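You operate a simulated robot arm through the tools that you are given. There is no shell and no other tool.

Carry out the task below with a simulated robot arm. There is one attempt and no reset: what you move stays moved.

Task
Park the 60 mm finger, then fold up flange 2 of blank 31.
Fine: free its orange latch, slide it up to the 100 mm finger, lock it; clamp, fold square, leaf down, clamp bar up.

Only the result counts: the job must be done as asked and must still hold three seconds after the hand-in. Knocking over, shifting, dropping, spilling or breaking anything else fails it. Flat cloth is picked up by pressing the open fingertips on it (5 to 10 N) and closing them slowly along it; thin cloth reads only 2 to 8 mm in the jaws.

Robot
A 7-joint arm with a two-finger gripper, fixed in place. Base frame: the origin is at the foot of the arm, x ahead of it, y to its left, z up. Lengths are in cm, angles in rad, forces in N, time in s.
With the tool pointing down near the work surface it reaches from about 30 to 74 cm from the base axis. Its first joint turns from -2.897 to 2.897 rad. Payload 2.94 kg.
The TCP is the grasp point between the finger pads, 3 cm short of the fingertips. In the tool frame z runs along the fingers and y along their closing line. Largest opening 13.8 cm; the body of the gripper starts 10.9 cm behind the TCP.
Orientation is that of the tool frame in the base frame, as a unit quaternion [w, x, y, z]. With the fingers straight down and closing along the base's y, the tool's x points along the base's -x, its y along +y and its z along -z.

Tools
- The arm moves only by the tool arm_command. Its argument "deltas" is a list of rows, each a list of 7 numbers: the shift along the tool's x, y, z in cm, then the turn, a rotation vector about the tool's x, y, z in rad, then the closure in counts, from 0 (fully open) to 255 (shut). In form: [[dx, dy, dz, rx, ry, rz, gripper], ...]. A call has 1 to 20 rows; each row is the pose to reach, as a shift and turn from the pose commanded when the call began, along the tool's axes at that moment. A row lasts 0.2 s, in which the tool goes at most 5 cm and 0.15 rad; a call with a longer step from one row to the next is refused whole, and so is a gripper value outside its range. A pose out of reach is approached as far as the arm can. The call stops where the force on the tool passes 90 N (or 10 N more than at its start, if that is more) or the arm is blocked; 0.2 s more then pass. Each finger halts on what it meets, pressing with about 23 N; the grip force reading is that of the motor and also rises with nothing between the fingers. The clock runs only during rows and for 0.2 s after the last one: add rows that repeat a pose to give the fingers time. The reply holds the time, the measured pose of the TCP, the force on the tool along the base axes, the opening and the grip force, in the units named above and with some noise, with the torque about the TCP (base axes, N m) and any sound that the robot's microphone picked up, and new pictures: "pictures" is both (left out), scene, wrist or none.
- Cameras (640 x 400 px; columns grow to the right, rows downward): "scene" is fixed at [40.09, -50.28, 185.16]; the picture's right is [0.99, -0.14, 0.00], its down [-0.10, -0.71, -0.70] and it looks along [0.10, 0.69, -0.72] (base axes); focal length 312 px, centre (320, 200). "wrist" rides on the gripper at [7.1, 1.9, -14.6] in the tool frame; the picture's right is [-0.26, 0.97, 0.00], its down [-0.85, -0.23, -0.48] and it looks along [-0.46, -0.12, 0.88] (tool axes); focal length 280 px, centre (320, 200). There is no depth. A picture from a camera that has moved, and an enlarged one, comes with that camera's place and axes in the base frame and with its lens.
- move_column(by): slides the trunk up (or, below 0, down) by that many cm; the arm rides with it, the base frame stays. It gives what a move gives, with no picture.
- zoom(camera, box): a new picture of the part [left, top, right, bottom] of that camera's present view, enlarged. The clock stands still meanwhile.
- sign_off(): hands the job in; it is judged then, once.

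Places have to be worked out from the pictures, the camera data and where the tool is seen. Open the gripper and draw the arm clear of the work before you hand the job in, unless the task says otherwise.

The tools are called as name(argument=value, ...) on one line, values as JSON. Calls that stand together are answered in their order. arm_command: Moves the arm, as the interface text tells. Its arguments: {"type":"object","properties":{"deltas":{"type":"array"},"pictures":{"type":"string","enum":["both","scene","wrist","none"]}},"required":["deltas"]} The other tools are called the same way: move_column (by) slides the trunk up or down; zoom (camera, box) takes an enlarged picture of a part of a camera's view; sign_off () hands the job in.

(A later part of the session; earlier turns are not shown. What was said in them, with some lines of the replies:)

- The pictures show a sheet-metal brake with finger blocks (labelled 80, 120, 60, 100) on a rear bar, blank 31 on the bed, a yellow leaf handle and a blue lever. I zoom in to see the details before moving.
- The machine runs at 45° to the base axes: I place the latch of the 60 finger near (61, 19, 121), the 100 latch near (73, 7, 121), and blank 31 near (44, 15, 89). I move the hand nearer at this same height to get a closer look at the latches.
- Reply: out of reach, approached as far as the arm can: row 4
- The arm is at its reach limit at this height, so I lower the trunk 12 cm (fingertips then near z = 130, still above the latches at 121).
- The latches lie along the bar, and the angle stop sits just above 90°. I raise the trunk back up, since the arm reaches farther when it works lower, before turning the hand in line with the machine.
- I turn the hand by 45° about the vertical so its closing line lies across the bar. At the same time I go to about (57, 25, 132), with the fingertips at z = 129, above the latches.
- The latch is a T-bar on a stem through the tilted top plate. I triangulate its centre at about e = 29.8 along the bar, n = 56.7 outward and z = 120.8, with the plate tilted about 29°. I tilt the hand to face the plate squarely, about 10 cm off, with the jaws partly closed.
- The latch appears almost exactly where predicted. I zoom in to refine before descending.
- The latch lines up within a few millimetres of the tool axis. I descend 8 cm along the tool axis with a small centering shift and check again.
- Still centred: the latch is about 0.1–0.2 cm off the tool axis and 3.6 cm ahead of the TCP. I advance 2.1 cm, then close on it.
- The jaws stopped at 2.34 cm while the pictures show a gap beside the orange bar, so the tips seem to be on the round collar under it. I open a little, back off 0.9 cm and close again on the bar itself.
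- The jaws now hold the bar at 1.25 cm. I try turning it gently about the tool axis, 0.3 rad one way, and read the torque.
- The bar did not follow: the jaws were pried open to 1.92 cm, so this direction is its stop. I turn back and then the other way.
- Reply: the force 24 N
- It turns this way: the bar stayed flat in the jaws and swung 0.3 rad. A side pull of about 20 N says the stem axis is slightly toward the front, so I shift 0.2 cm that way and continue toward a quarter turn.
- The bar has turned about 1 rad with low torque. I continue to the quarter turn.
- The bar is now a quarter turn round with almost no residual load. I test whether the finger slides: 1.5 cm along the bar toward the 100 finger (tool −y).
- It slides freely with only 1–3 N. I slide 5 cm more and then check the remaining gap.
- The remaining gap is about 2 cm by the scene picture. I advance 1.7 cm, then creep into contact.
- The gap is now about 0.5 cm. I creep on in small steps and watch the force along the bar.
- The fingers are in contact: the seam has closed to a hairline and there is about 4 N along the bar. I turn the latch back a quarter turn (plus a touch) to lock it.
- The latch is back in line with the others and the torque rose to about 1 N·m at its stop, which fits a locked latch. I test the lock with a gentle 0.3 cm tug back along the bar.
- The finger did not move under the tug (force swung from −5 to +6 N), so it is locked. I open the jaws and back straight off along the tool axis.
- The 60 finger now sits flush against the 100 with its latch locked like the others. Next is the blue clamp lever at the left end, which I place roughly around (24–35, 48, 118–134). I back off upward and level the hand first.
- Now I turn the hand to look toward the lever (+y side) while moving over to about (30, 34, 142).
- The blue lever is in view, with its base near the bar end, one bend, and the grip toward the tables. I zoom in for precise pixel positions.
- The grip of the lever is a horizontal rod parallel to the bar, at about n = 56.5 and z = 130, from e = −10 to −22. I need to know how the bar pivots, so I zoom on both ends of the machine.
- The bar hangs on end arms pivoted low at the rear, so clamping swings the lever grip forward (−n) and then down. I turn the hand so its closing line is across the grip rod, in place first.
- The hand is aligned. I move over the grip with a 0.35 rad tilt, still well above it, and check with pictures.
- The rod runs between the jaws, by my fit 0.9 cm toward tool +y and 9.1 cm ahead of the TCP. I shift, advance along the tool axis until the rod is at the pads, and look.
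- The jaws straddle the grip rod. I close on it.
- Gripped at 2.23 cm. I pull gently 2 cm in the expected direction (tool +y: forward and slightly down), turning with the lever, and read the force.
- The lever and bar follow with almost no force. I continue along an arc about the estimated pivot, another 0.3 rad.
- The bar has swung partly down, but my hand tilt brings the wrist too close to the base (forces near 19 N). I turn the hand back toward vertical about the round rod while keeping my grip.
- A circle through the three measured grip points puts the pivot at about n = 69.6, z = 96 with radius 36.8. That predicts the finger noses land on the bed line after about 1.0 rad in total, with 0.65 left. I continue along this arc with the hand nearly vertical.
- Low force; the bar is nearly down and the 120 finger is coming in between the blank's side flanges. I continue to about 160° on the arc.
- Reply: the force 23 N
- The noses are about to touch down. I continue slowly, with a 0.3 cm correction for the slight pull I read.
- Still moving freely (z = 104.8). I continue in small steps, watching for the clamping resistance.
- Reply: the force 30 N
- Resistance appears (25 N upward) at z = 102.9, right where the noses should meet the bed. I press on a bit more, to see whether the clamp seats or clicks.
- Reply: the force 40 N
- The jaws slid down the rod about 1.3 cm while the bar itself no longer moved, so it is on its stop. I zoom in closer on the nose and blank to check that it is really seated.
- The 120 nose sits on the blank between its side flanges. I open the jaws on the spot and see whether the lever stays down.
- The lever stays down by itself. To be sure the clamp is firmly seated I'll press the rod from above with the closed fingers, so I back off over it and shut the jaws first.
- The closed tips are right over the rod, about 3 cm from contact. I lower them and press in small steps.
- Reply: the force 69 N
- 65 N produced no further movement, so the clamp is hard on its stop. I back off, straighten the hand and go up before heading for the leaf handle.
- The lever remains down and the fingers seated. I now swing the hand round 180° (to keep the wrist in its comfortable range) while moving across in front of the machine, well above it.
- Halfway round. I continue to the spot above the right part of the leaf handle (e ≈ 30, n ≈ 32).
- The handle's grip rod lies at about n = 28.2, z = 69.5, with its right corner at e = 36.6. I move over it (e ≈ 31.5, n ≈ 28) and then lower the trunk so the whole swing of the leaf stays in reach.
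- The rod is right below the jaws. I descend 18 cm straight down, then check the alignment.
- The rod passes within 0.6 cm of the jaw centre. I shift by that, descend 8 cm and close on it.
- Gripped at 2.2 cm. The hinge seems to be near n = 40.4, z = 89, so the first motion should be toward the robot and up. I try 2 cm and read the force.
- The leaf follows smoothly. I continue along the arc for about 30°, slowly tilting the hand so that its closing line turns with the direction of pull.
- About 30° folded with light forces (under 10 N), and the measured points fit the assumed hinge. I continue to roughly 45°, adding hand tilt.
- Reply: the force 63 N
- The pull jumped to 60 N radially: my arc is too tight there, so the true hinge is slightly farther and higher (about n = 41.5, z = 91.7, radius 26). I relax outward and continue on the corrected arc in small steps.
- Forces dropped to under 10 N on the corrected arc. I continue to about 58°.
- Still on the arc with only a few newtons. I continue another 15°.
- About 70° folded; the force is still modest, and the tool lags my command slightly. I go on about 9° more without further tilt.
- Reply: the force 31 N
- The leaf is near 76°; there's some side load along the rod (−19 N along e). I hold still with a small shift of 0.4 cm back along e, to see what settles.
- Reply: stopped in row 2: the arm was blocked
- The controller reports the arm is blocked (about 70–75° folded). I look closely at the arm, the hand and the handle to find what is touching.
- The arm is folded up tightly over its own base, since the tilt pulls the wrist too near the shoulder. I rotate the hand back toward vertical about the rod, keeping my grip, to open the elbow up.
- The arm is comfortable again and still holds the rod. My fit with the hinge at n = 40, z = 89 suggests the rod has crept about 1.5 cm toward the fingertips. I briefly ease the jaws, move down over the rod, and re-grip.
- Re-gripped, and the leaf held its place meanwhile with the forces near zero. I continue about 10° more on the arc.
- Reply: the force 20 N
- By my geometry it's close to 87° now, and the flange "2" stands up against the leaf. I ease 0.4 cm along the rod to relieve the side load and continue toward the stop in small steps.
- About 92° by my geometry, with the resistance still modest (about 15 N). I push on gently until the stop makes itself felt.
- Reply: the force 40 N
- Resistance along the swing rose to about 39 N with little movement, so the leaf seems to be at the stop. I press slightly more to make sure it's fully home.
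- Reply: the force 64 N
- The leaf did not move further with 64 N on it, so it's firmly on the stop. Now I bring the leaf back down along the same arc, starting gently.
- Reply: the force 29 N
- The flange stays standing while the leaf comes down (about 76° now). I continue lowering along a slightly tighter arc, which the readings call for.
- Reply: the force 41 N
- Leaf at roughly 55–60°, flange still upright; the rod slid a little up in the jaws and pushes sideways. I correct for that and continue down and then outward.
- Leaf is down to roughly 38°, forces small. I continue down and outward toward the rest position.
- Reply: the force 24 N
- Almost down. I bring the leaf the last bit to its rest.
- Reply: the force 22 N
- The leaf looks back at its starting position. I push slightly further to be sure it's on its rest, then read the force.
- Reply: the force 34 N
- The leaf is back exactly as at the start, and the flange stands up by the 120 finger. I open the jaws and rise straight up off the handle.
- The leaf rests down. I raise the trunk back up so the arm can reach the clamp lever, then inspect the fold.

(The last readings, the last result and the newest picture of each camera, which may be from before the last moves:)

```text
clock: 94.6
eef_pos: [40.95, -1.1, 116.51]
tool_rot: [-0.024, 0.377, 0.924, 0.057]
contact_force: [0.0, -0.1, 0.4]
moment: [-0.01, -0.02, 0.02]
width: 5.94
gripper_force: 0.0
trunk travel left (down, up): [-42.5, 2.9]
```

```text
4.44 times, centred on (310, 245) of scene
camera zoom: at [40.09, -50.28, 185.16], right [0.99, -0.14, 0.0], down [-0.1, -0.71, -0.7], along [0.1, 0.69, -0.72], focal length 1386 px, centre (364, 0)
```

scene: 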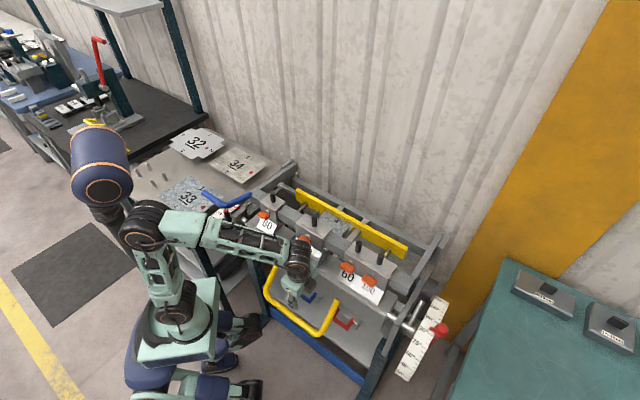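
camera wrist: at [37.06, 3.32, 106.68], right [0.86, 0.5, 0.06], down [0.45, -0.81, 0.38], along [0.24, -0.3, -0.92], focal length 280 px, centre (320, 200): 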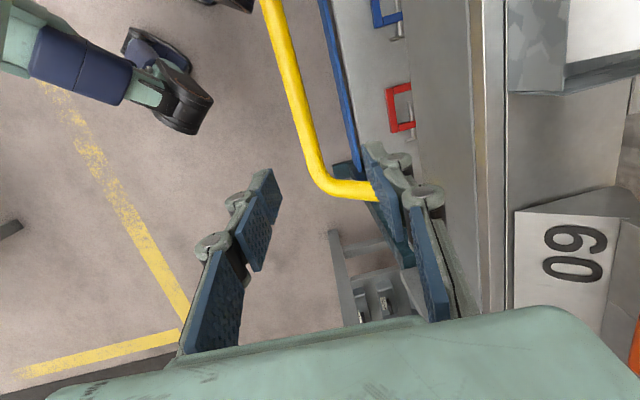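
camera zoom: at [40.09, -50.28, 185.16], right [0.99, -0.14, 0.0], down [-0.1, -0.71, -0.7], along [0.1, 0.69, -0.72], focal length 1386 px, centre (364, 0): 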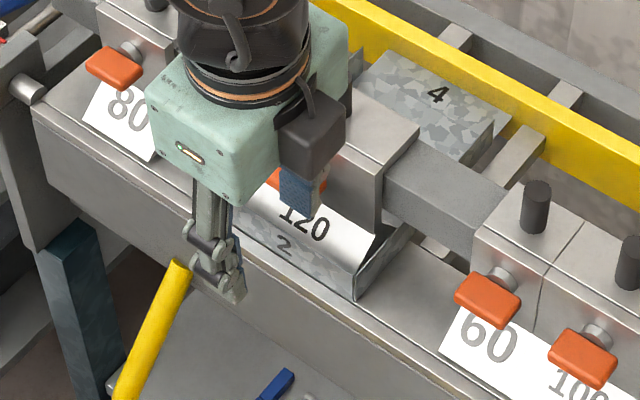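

The fold stands up; I'll check its angle when the arm is out of the way. I go up and swing left toward the lever, turning the hand back the same way as before.

arm_command(deltas=[[0, 0, -3, 0, 0, -0.143, 145], [1.5, 0.5, -5.5, 0, 0, -0.286, 145], [4, 1.5, -7.5, 0, 0, -0.429, 145], [6.5, 2.5, -9, 0, 0, -0.571, 145], [9, 4, -10, 0, 0, -0.714, 145], [12, 5.5, -10, 0, 0, -0.857, 145], [15, 7, -10, 0, 0, -1.0, 145], [18, 8, -10, 0, 0, -1.143, 145], [21, 9, -10, 0, 0, -1.286, 145], [24, 9.7, -10, 0, 0, -1.429, 145], [26, 9.7, -10, 0, 0, -1.571, 145]])

zoom(camera="scene", box=[280, 220, 350, 280])

zoom(camera="scene", box=[220, 200, 480, 390])

```text
clock: 97.0
eef_pos: [29.22, 22.32, 128.89]
tool_rot: [0.019, -0.384, 0.921, 0.057]
contact_force: [-0.9, 0.6, -0.4]
moment: [-0.02, 0.0, 0.04]
width: 5.96
gripper_force: 0.1
trunk travel left (down, up): [-42.5, 2.9]
camera wrist: at [23.01, 16.94, 143.02], right [-0.5, 0.86, 0.11], down [0.77, 0.38, 0.52], along [0.4, 0.34, -0.85], focal length 280 px, centre (320, 200)
```

scene: 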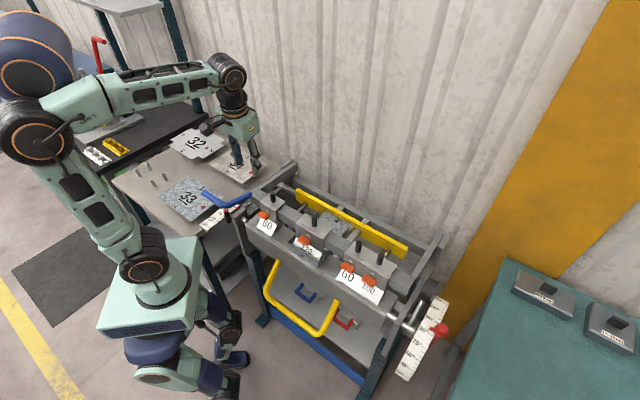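
wrist: 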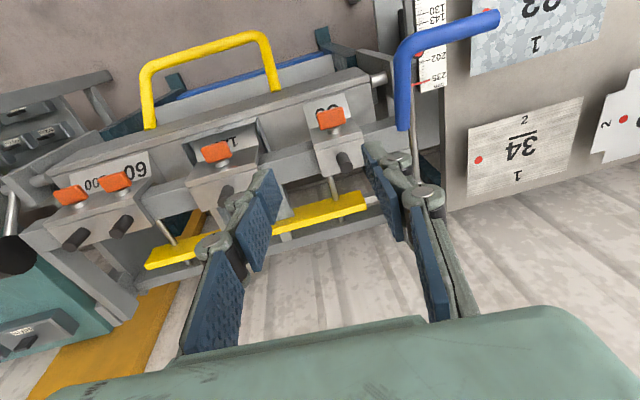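

```text
6.67 times, centred on (315, 250) of scene
camera zoom: at [40.09, -50.28, 185.16], right [0.99, -0.14, 0.0], down [-0.1, -0.71, -0.7], along [0.1, 0.69, -0.72], focal length 2079 px, centre (353, -133)
```

zoom: 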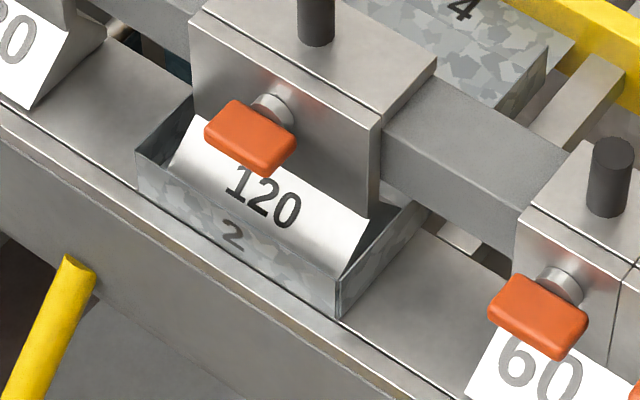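

```text
2.11 times, centred on (350, 295) of scene
camera zoom: at [40.09, -50.28, 185.16], right [0.99, -0.14, 0.0], down [-0.1, -0.71, -0.7], along [0.1, 0.69, -0.72], focal length 656 px, centre (257, 0)
```

zoom: 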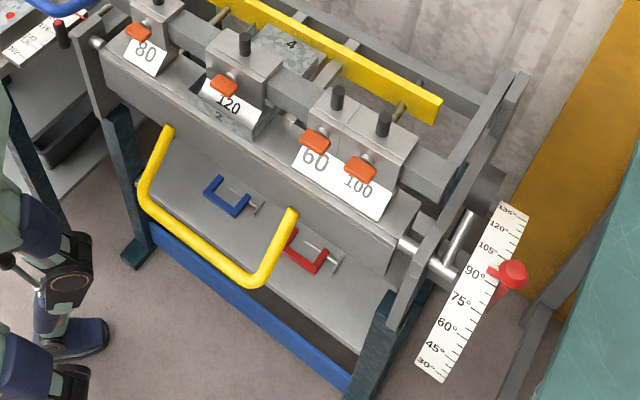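

The fold is done: flange 2's edge meets the side flange's upright front edge along one line (square), the leaf is down and the finger seam is closed. Now I return over the clamp lever to raise the bar.

arm_command(deltas=[[0, 1.9, 0, 0, 0, -0.143, 145], [0, 3.9, 0, 0, 0, -0.286, 145], [0, 5.8, 0, 0, 0, -0.429, 145], [0.5, 7.8, 0, 0, 0, -0.571, 145], [1, 9.7, 0, 0, 0, -0.714, 145], [1.5, 11.7, 0, 0, 0, -0.857, 145], [2, 13.6, 1, 0, 0, -1.0, 145], [3, 15.6, 2.5, 0, 0, -1.143, 145], [4, 17.5, 4, 0, 0, -1.286, 145], [5, 19.5, 5.5, 0, 0, -1.429, 145], [5, 21.4, 7, 0, 0, -1.571, 145], [5, 21.4, 7, 0, 0, -1.571, 145]])

```text
clock: 98.4
eef_pos: [22.4, 28.92, 126.02]
tool_rot: [0.022, 0.714, -0.697, -0.063]
contact_force: [-0.2, -0.2, -0.3]
moment: [-0.01, 0.03, -0.02]
width: 5.95
gripper_force: 0.2
trunk travel left (down, up): [-42.5, 2.9]
stopped in row 7: the arm was blocked; the commanded pose is now the measured one
camera wrist: at [22.48, 21.02, 140.19], right [-0.96, 0.23, 0.13], down [0.27, 0.83, 0.49], along [0.01, 0.51, -0.86], focal length 280 px, centre (320, 200)
```

scene: 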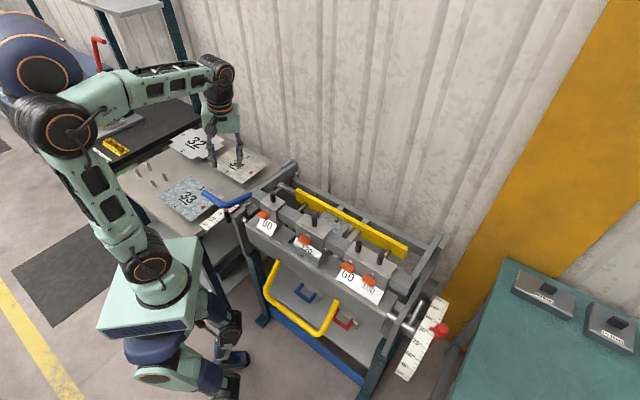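
wrist: 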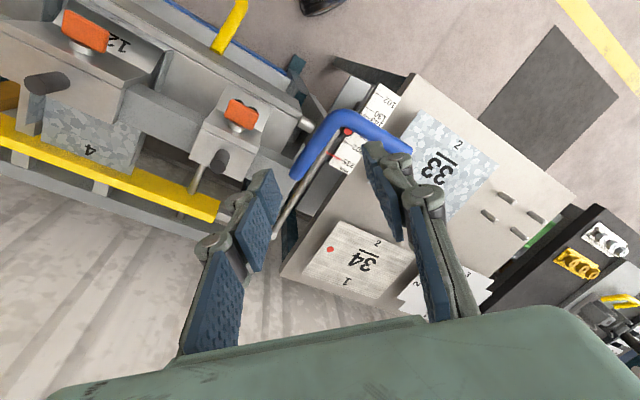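

The arm stopped partway with no contact force, so probably a joint posture limit. I try in smaller parts: first just translate toward the lever, then finish the turn.

arm_command(deltas=[[-1.5, 1.5, 0, 0, 0, 0, 145], [-3, 3, 0, 0, 0, 0, 145], [-4.5, 4.5, 0, 0, 0, 0, 145], [-6, 6, 0, 0, 0, 0, 145]])

```text
clock: 99.4
eef_pos: [17.87, 34.18, 125.78]
tool_rot: [-0.044, -0.699, 0.711, 0.066]
contact_force: [-0.2, -0.1, 0.0]
moment: [-0.04, 0.0, 0.0]
width: 5.95
gripper_force: 0.0
trunk travel left (down, up): [-42.5, 2.9]
camera wrist: at [18.05, 26.66, 140.16], right [-0.95, 0.28, 0.16], down [0.32, 0.83, 0.46], along [-0.01, 0.49, -0.87], focal length 280 px, centre (320, 200)
```

scene: 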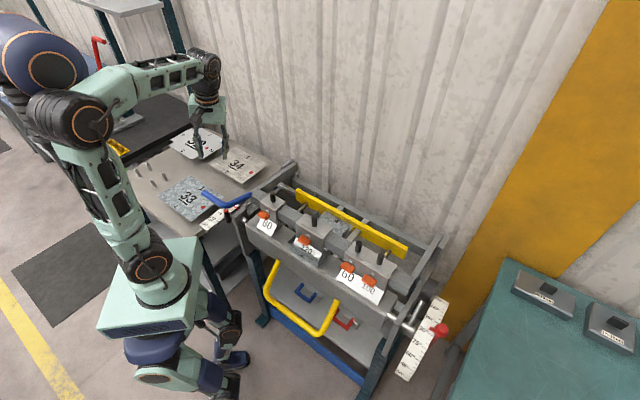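
wrist: 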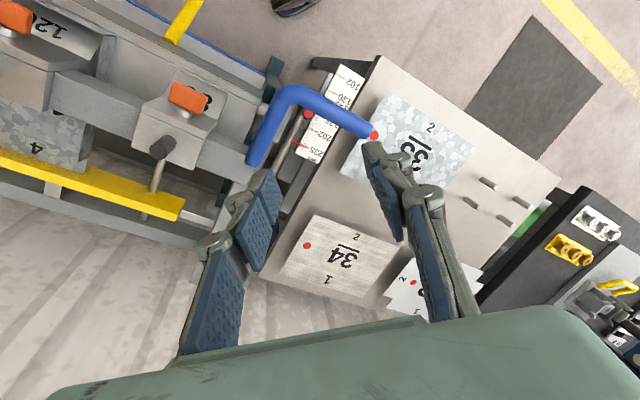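

That works. I now finish the turn while moving to the spot above the lever.

arm_command(deltas=[[-0.2, 1, 0, 0, 0, -0.131, 145], [-0.4, 2, 0, 0, 0, -0.262, 145], [-0.6, 3, 0, 0, 0, -0.393, 145], [-0.8, 4, 0, 0, 0, -0.524, 145], [-1, 5, 0, 0, 0, -0.655, 145], [-1.2, 6.1, 0, 0, 0, -0.785, 145], [-1.2, 6.1, 0, 0, 0, -0.785, 145]])

```text
clock: 100.9
eef_pos: [12.78, 35.94, 123.92]
tool_rot: [0.057, 0.91, -0.398, -0.101]
contact_force: [-0.7, 0.0, -0.5]
moment: [0.04, 0.02, -0.01]
width: 5.97
gripper_force: 0.1
trunk travel left (down, up): [-42.5, 2.9]
stopped in row 7: the arm was blocked; the commanded pose is now the measured one
camera wrist: at [19.37, 29.72, 137.27], right [-0.86, -0.46, 0.21], down [-0.29, 0.79, 0.54], along [-0.42, 0.4, -0.81], focal length 280 px, centre (320, 200)
```

scene: 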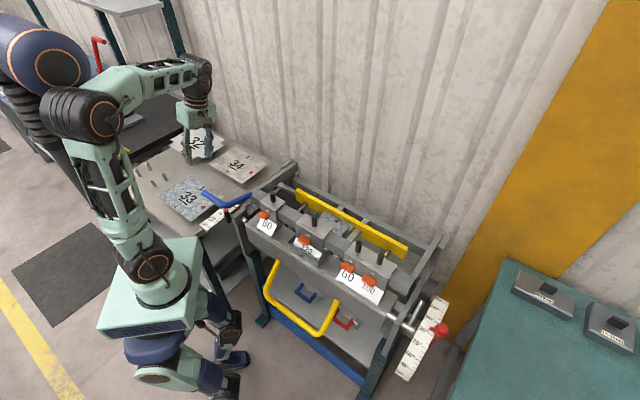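
wrist: 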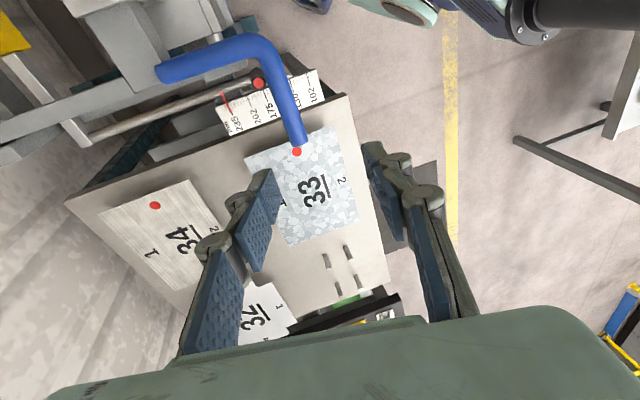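

The hand is over the lever but leaning the wrong way. I correct the lean to the tilt used before (0.15–0.2 rad outward) in place.

arm_command(deltas=[[0, 0, 0, 0.08, 0.035, 0, 145], [0, 0, 0, 0.16, 0.07, 0, 145], [0, 0, 0, 0.25, 0.11, 0, 145], [0, 0, 0, 0.33, 0.145, 0, 145], [0, 0, 0, 0.33, 0.145, 0, 145]])

```text
clock: 101.8
eef_pos: [14.63, 35.42, 118.71]
tool_rot: [0.035, 0.902, -0.429, -0.032]
contact_force: [0.1, -0.2, -0.7]
moment: [-0.01, 0.01, 0.02]
width: 5.93
gripper_force: 0.0
trunk travel left (down, up): [-42.5, 2.9]
stopped in row 4: the arm was blocked; the commanded pose is now the measured one
camera wrist: at [18.95, 29.26, 133.06], right [-0.91, -0.4, 0.1], down [-0.31, 0.82, 0.48], along [-0.27, 0.4, -0.87], focal length 280 px, centre (320, 200)
```

scene: 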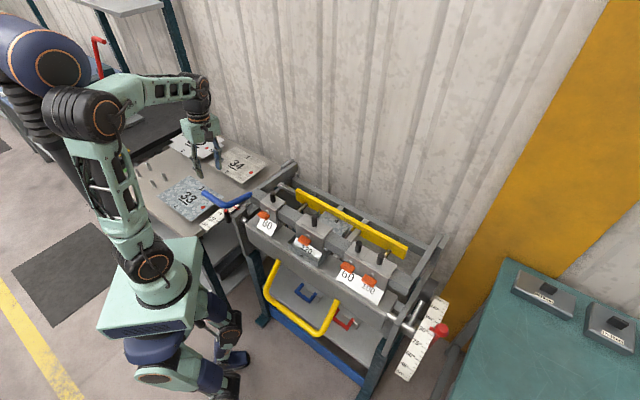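
wrist: 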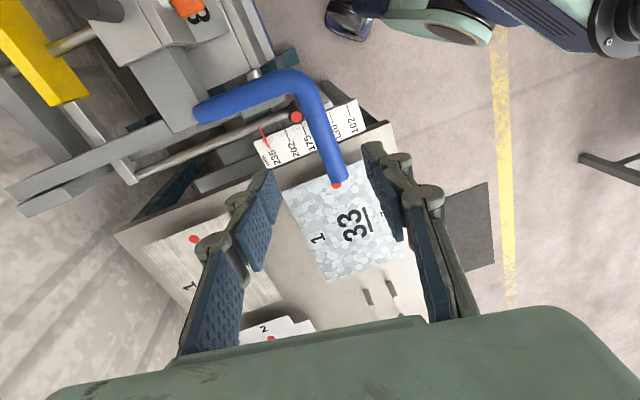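

The elbow posture is cramped here. The last time, I came in from farther out along the lever's arc without trouble, so I first move outward and up (n ≈ 44, z ≈ 125) and fix the hand orientation there.

arm_command(deltas=[[-0.3, -2.1, -1.7, 0, 0, 0, 145], [-0.6, -4.2, -3.4, 0, 0, 0, 145], [-0.8, -6.3, -5.1, 0, 0, 0, 145], [-1.1, -8.4, -6.8, 0, 0, 0, 145], [-1.1, -8.4, -6.8, 0, 0, 0, 145]], pictures="scene")

```text
clock: 103.0
eef_pos: [20.56, 41.75, 124.85]
tool_rot: [0.035, 0.904, -0.424, -0.031]
contact_force: [-1.1, 0.0, 1.4]
moment: [-0.01, 0.0, 0.01]
width: 5.94
gripper_force: 0.0
trunk travel left (down, up): [-42.5, 2.9]
```

scene: 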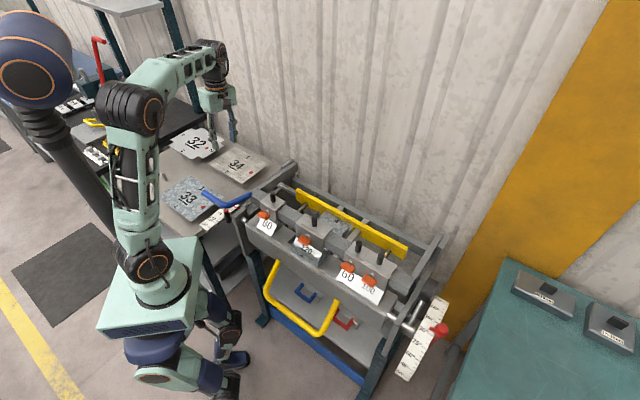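

Comfortable here. I now set the hand to the earlier orientation (tilt 0.2 outward, closing line across the rod).

arm_command(deltas=[[-0.7, 0, 0, 0.1, 0.013, -0.03, 145], [-1.4, 0, 0, 0.2, 0.026, -0.06, 145], [-2, 0, 0, 0.29, 0.04, -0.09, 145], [-2, 0, 0, 0.29, 0.04, -0.09, 145]])

```text
clock: 104.0
eef_pos: [19.19, 43.56, 124.43]
tool_rot: [-0.084, 0.919, -0.382, 0.044]
contact_force: [0.2, 0.3, 0.1]
moment: [-0.02, 0.02, 0.01]
width: 5.96
gripper_force: 0.0
trunk travel left (down, up): [-42.5, 2.9]
camera wrist: at [20.77, 35.39, 138.28], right [-0.86, -0.48, -0.19], down [-0.51, 0.7, 0.5], along [-0.11, 0.52, -0.85], focal length 280 px, centre (320, 200)
```

scene: 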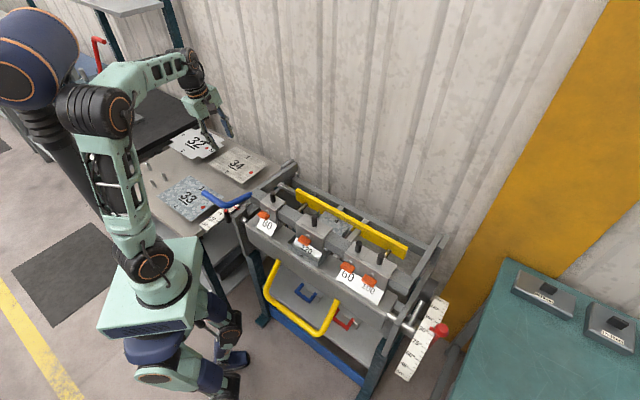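
wrist: 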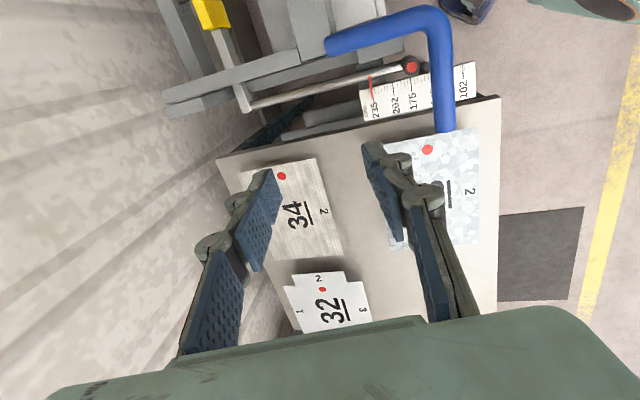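

Same pose as before. I move down along the earlier path to just above the lowered grip rod.

arm_command(deltas=[[0, 2.4, 1.9, 0, 0, 0, 145], [0, 4.8, 3.9, 0, 0, 0, 145], [0, 7.2, 5.9, 0, 0, 0, 145], [0, 9.6, 7.9, 0, 0, 0, 145], [0, 12, 9.8, 0, 0, 0, 145], [0, 14.2, 11, 0, 0, 0, 145], [0, 14.2, 11, 0, 0, 0, 145]])

```text
clock: 105.6
eef_pos: [11.05, 35.13, 111.5]
tool_rot: [-0.091, 0.918, -0.382, 0.046]
contact_force: [-0.5, 0.3, 0.3]
moment: [-0.02, 0.02, 0.01]
width: 5.97
gripper_force: 0.1
trunk travel left (down, up): [-42.5, 2.9]
camera wrist: at [12.4, 26.85, 125.4], right [-0.85, -0.48, -0.2], down [-0.51, 0.7, 0.5], along [-0.1, 0.53, -0.84], focal length 280 px, centre (320, 200)
```

scene: 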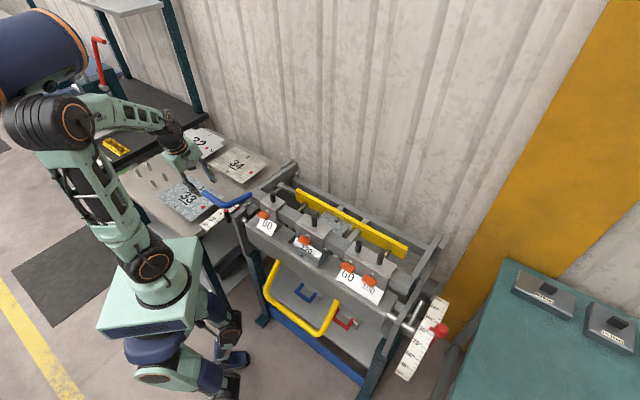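
wrist: 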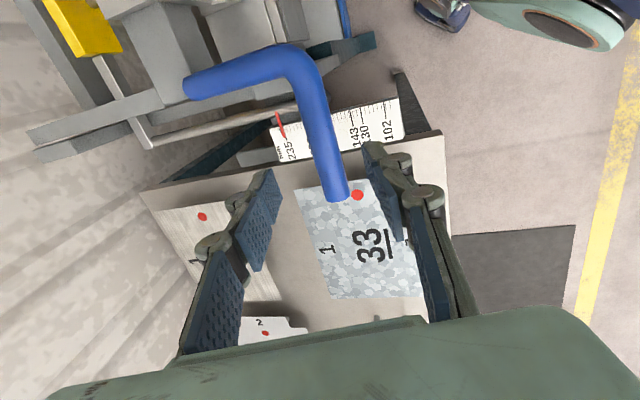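

The rod is centred between the jaws. I descend 8.5 cm and grip it.

arm_command(deltas=[[0, 0.2, 3, 0, 0, 0, 145], [0, 0.2, 6, 0, 0, 0, 145], [0, 0.2, 8.6, 0, 0, 0, 145], [0, 0.2, 8.6, 0, 0, 0, 180], [0, 0.2, 8.6, 0, 0, 0, 215], [0, 0.2, 8.6, 0, 0, 0, 255], [0, 0.2, 8.6, 0, 0, 0, 255]], pictures="wrist")

```text
clock: 107.2
eef_pos: [12.15, 36.13, 102.9]
tool_rot: [-0.09, 0.918, -0.382, 0.045]
contact_force: [7.3, 6.8, 2.9]
moment: [0.01, -0.09, 0.09]
width: 2.21
gripper_force: 45.0
trunk travel left (down, up): [-42.5, 2.9]
camera wrist: at [13.46, 27.87, 116.79], right [-0.85, -0.48, -0.2], down [-0.51, 0.7, 0.5], along [-0.1, 0.53, -0.84], focal length 280 px, centre (320, 200)
```

wrist: 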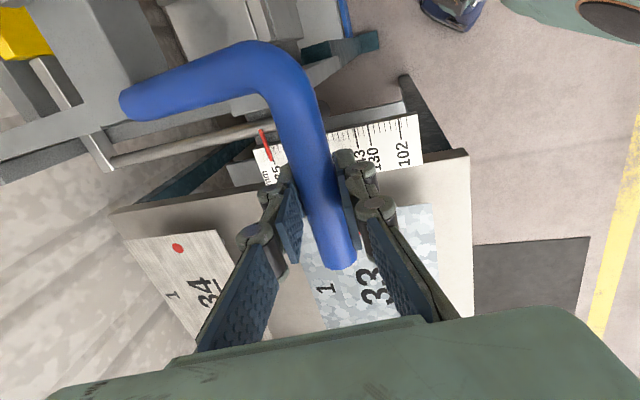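

Gripped at 2.21 cm. I lift the lever back along its arc, starting slowly.

arm_command(deltas=[[0, -0.3, -1.0, 0, 0, 0, 255], [0, -0.69, -2.2, 0, 0, 0, 255], [0, -1.3, -3.7, 0, 0, 0, 255], [0, -1.99, -5.21, 0, 0, 0, 255], [0, -2.65, -6.35, 0, 0, 0, 255], [0, -3.34, -7.49, 0, 0, 0, 255], [0, -3.34, -7.49, 0, 0, 0, 255]])

zoom(camera="scene", box=[240, 170, 400, 280])

```text
clock: 108.8
eef_pos: [13.56, 37.63, 110.19]
tool_rot: [-0.085, 0.919, -0.383, 0.042]
contact_force: [21.2, 19.3, -13.6]
moment: [0.24, 0.55, 0.21]
width: 2.22
gripper_force: 44.6
trunk travel left (down, up): [-42.5, 2.9]
camera wrist: at [15.09, 29.46, 124.14], right [-0.86, -0.48, -0.18], down [-0.5, 0.71, 0.5], along [-0.11, 0.52, -0.85], focal length 280 px, centre (320, 200)
```

scene: 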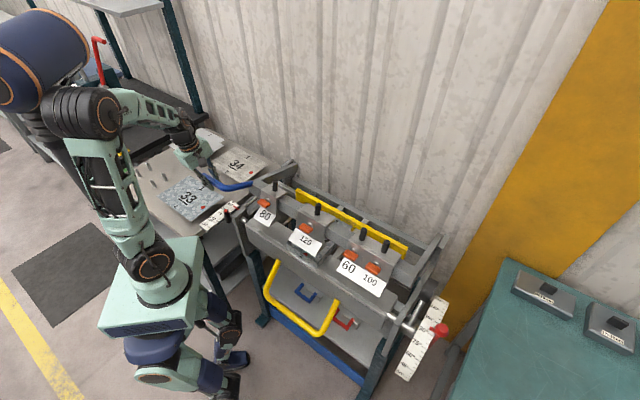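
wrist: 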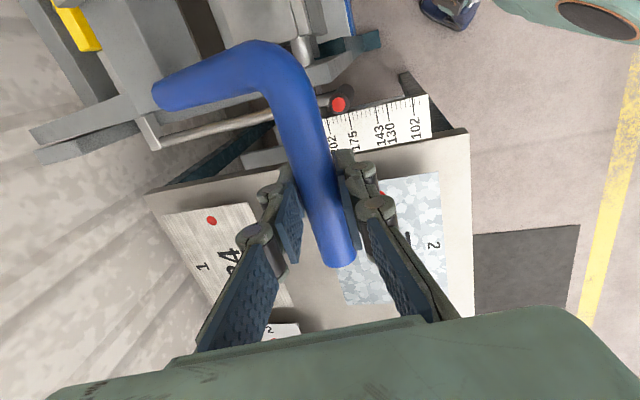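

```text
3.64 times, centred on (320, 225) of scene
camera zoom: at [40.09, -50.28, 185.16], right [0.99, -0.14, 0.0], down [-0.1, -0.71, -0.7], along [0.1, 0.69, -0.72], focal length 1134 px, centre (320, 109)
```

zoom: 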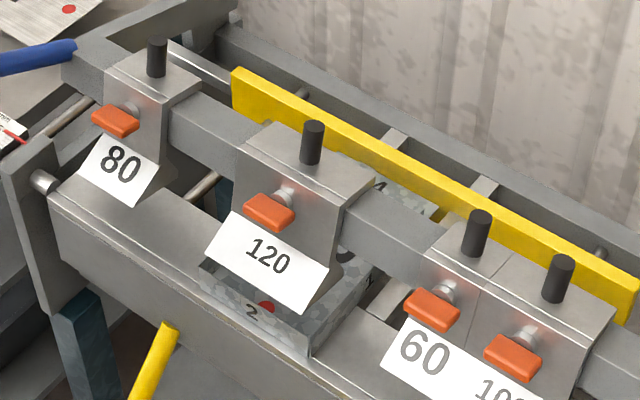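

The bar lifts cleanly and the blank stays put with its flange square. I continue up the arc with a small outward correction.

arm_command(deltas=[[0, -0.9, -0.4, 0, 0, 0, 255], [0, -1.28, -0.88, 0, 0, 0, 255], [0, -2.05, -1.85, 0, 0, 0, 255], [0, -2.86, -2.87, 0, 0, 0, 255], [0, -3.7, -3.8, 0, 0, 0, 255], [0, -4.56, -4.73, 0, 0, 0, 255], [0, -5.5, -5.6, 0, 0, 0, 255], [0, -6.4, -6.49, 0, 0, 0, 255], [0, -7.4, -7.3, 0, 0, 0, 255], [0, -8.35, -8.09, 0, 0, 0, 255], [0, -9.35, -8.9, 0, 0, 0, 255], [0, -10.38, -9.64, 0, 0, 0, 255]])

zoom(camera="scene", box=[240, 150, 440, 290])

```text
clock: 111.4
eef_pos: [19.2, 43.26, 122.12]
tool_rot: [-0.086, 0.918, -0.383, 0.046]
contact_force: [7.6, -2.0, -5.7]
moment: [-0.3, -0.05, 0.07]
width: 2.23
gripper_force: 45.3
trunk travel left (down, up): [-42.5, 2.9]
camera wrist: at [20.62, 35.07, 136.05], right [-0.86, -0.48, -0.19], down [-0.51, 0.7, 0.5], along [-0.1, 0.52, -0.85], focal length 280 px, centre (320, 200)
```

scene: 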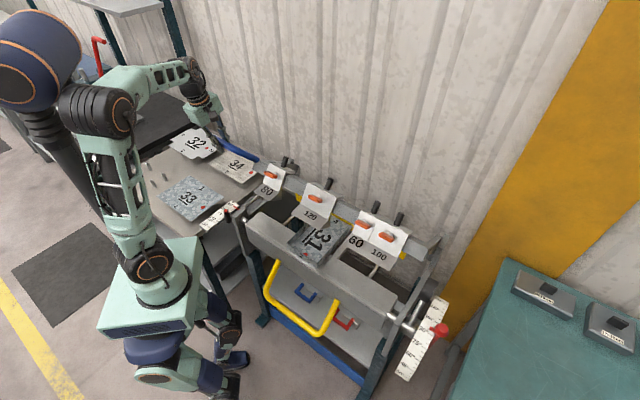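
wrist: 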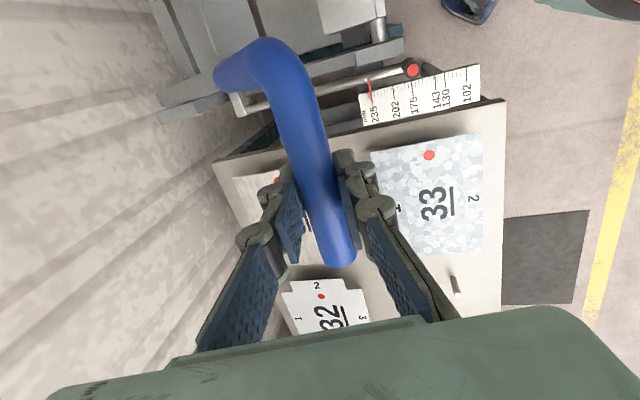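

```text
2.86 times, centred on (340, 220) of scene
camera zoom: at [40.09, -50.28, 185.16], right [0.99, -0.14, 0.0], down [-0.1, -0.71, -0.7], along [0.1, 0.69, -0.72], focal length 891 px, centre (263, 143)
```

zoom: 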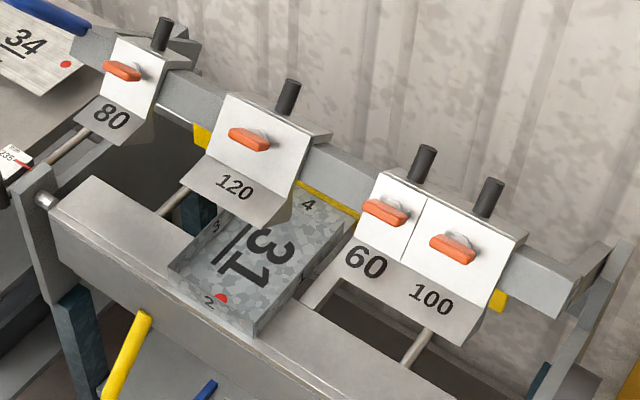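

The blank is a clean tray with flange 2 up, and the bar is coming up freely. I continue to the fully open position.

arm_command(deltas=[[0, -1.65, -0.96, 0.02, 0, 0, 255], [0, -3.31, -1.88, 0.04, 0, 0, 255], [0, -5.02, -2.73, 0.06, 0, 0, 255], [0, -6.78, -3.47, 0.08, 0, 0, 255], [0, -8.55, -4.1, 0.1, 0, 0, 255], [0, -10.38, -4.68, 0.12, 0, 0, 255], [0, -12.23, -5.15, 0.14, 0, 0, 255], [0, -12.23, -5.15, 0.14, 0, 0, 255]])

zoom(camera="scene", box=[220, 80, 460, 230])

```text
clock: 113.2
eef_pos: [27.04, 51.25, 129.93]
tool_rot: [-0.154, 0.91, -0.378, 0.073]
contact_force: [10.8, -5.2, -1.4]
moment: [-0.03, -0.08, -0.05]
width: 2.22
gripper_force: 45.3
trunk travel left (down, up): [-42.5, 2.9]
camera wrist: at [27.02, 41.62, 142.99], right [-0.83, -0.46, -0.33], down [-0.56, 0.65, 0.51], along [-0.02, 0.61, -0.79], focal length 280 px, centre (320, 200)
```

scene: 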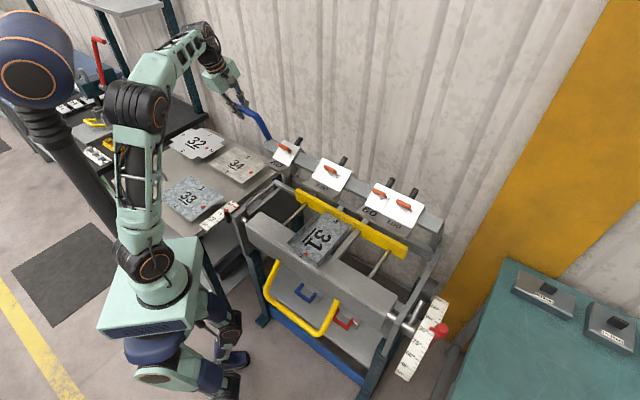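
wrist: 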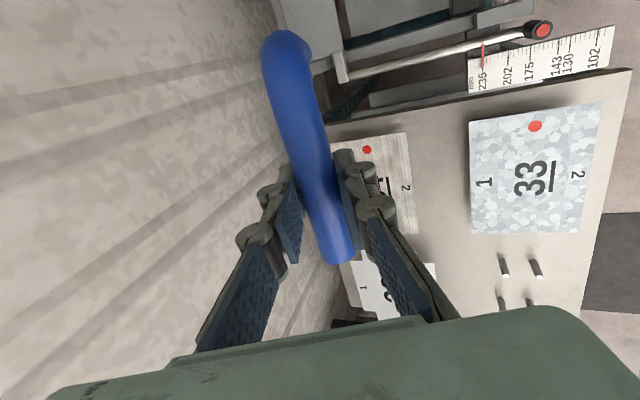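

```text
2.67 times, centred on (340, 155) of scene
camera zoom: at [40.09, -50.28, 185.16], right [0.99, -0.14, 0.0], down [-0.1, -0.71, -0.7], along [0.1, 0.69, -0.72], focal length 831 px, centre (267, 320)
```

zoom: 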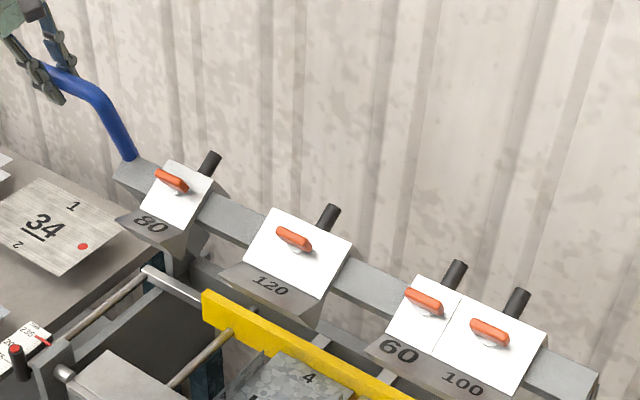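

Only about 1 cm short of the original open position. I push the remainder until it meets its stop.

arm_command(deltas=[[0, -0.5, 0, 0.01, 0, 0, 255], [0, -1.0, 0, 0.02, 0, 0, 255], [0, -1.4, 0, 0.03, 0, 0, 255], [0, -1.4, 0, 0.03, 0, 0, 255]], pictures="none")

zoom(camera="scene", box=[220, 80, 460, 230])

```text
clock: 114.2
eef_pos: [27.66, 51.97, 130.2]
tool_rot: [-0.166, 0.908, -0.377, 0.078]
contact_force: [-1.0, -11.2, -2.7]
moment: [0.21, 0.42, 0.06]
width: 2.24
gripper_force: 45.1
trunk travel left (down, up): [-42.5, 2.9]
```

```text
2.67 times, centred on (340, 155) of scene
camera zoom: at [40.09, -50.28, 185.16], right [0.99, -0.14, 0.0], down [-0.1, -0.71, -0.7], along [0.1, 0.69, -0.72], focal length 831 px, centre (267, 320)
```

zoom: 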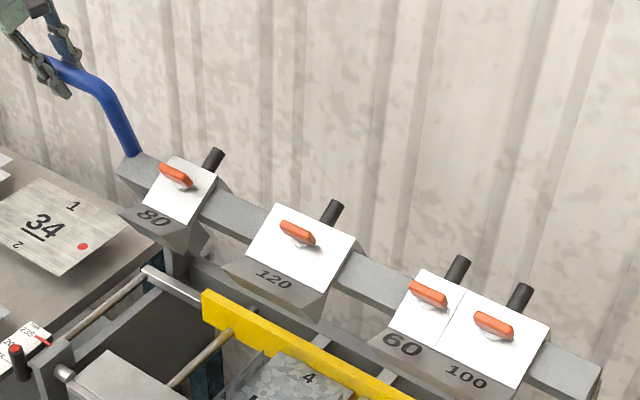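

The bar is exactly where it was at the start, against its upper stop. I open the jaws and back straight off.

arm_command(deltas=[[0, 0.2, 0, 0, 0, 0, 210], [0, 0.2, 0, 0, 0, 0, 180], [0, 0.2, 0, 0, 0, 0, 140], [0, 0.2, 0, 0, 0, 0, 140], [0, 0.2, -3, 0, 0, 0, 140], [0, 0.2, -6, 0, 0, 0, 140], [0, 0.2, -9, 0, 0, 0, 140]])

zoom(camera="scene", box=[220, 80, 460, 230])

```text
clock: 115.8
eef_pos: [24.96, 49.64, 138.68]
tool_rot: [-0.167, 0.907, -0.377, 0.079]
contact_force: [-0.3, -0.5, 0.5]
moment: [0.01, -0.02, -0.01]
width: 6.24
gripper_force: 0.1
trunk travel left (down, up): [-42.5, 2.9]
camera wrist: at [24.72, 39.76, 151.58], right [-0.82, -0.45, -0.36], down [-0.57, 0.64, 0.51], along [0.0, 0.62, -0.78], focal length 280 px, centre (320, 200)
```

scene: 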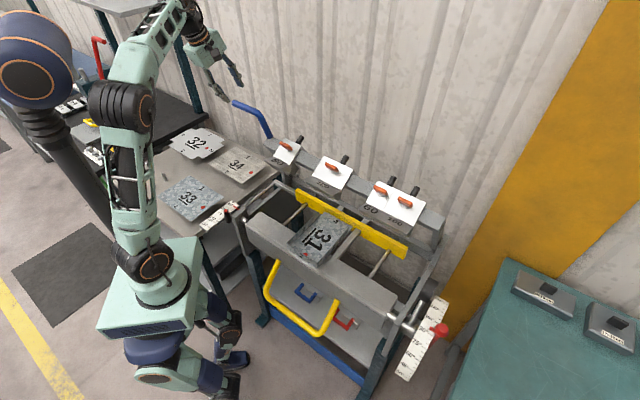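
wrist: 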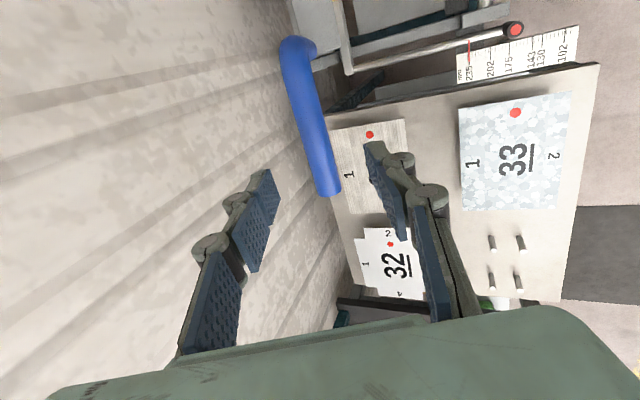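

```text
2.67 times, centred on (340, 155) of scene
camera zoom: at [40.09, -50.28, 185.16], right [0.99, -0.14, 0.0], down [-0.1, -0.71, -0.7], along [0.1, 0.69, -0.72], focal length 831 px, centre (267, 320)
```

zoom: 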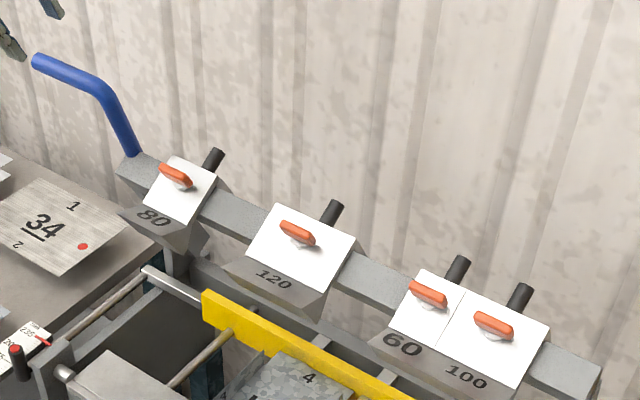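

The bar stays up with the lever released. I draw the arm well clear toward its starting region, open the gripper fully and take a final look.

arm_command(deltas=[[0, 2.5, -2, -0.05, 0, 0, 100], [0, 5, -4, -0.1, 0, 0, 50], [0, 7.5, -6, -0.15, 0, 0, 0], [0, 9.9, -7.8, -0.2, 0, 0, 0], [0, 9.9, -7.8, -0.2, 0, 0, 0]])

zoom(camera="scene", box=[270, 190, 370, 280])

zoom(camera="scene", box=[350, 170, 430, 230])

zoom(camera="scene", box=[220, 200, 480, 390])

```text
clock: 117.0
eef_pos: [16.67, 41.27, 141.52]
tool_rot: [-0.07, 0.92, -0.384, 0.038]
contact_force: [-0.4, 0.4, 0.5]
moment: [0.0, 0.01, -0.04]
width: 13.8
gripper_force: 0.1
trunk travel left (down, up): [-42.5, 2.9]
camera wrist: at [18.53, 33.57, 155.72], right [-0.86, -0.49, -0.16], down [-0.49, 0.72, 0.49], along [-0.13, 0.5, -0.86], focal length 280 px, centre (320, 200)
```

scene: 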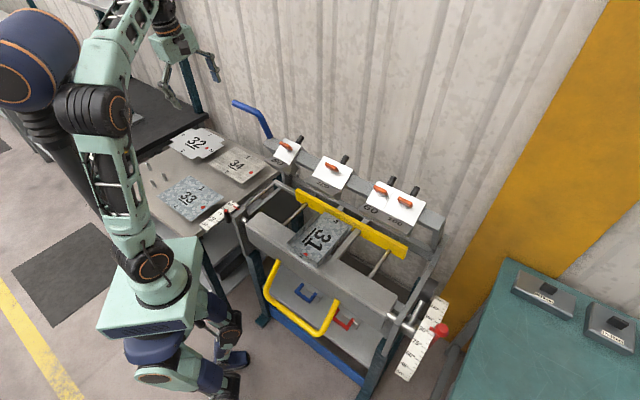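
wrist: 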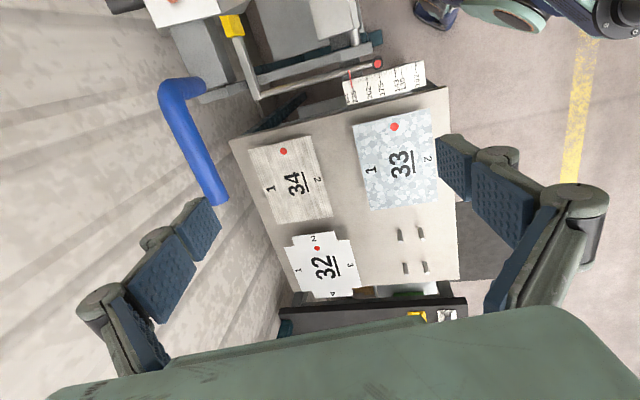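

```text
4.44 times, centred on (320, 235) of scene
camera zoom: at [40.09, -50.28, 185.16], right [0.99, -0.14, 0.0], down [-0.1, -0.71, -0.7], along [0.1, 0.69, -0.72], focal length 1386 px, centre (320, 44)
```

zoom: 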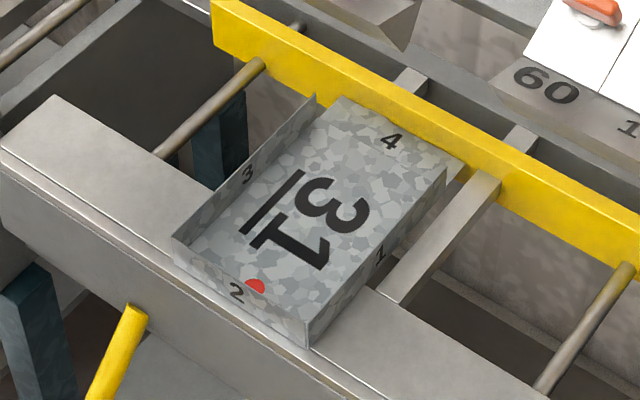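

```text
6.67 times, centred on (390, 200) of scene
camera zoom: at [40.09, -50.28, 185.16], right [0.99, -0.14, 0.0], down [-0.1, -0.71, -0.7], along [0.1, 0.69, -0.72], focal length 2079 px, centre (-147, 200)
```

zoom: 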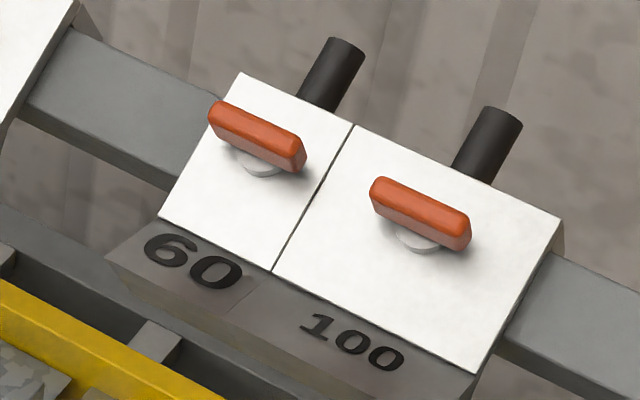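

```text
2.11 times, centred on (350, 295) of scene
camera zoom: at [40.09, -50.28, 185.16], right [0.99, -0.14, 0.0], down [-0.1, -0.71, -0.7], along [0.1, 0.69, -0.72], focal length 656 px, centre (257, 0)
```

zoom: 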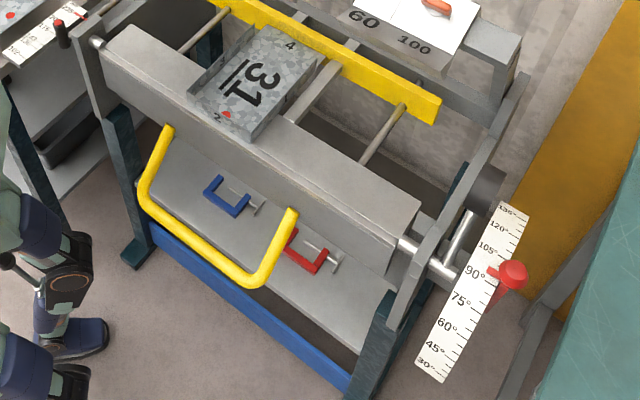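

The final check shows the 60 finger flush against the 100 with its latch in line (locked). Flange 2 of blank 31 stands square between its side flanges, the leaf is down, and the clamp bar is up. The gripper is open and clear, so I hand the job in.

sign_off()

```text
The job is handed in.
```

I parked the 60 mm finger against the 100 mm finger, folded flange 2 of blank 31, and handed the job in. No verdict came back with the hand-in.

- **60 mm finger:** I turned its orange latch free and slid the finger along until it touched the 100 mm finger. I then turned the latch back and gave the finger a light tug, and it did not move.
- **Clamp:** The lever went down until the 120 mm finger sat on the blank between its side flanges. It held there without the arm.
- **Fold:** I brought the leaf up to the red angle stop, which I read as about 95°, and it moved no further with 64 N on it. Afterwards flange 2's edge lined up with the side flange's upright edge. I judged it square from the pictures and did not measure the angle.
- **Final state:** The leaf is back at its rest and the clamp bar is back at its upper stop. The gripper is open, with the arm drawn clear of the machine.

The arm stopped itself four times on cramped joint positions: once while holding the leaf handle, and three times on the way back to the clamp lever. In the final pictures nothing else looks moved.
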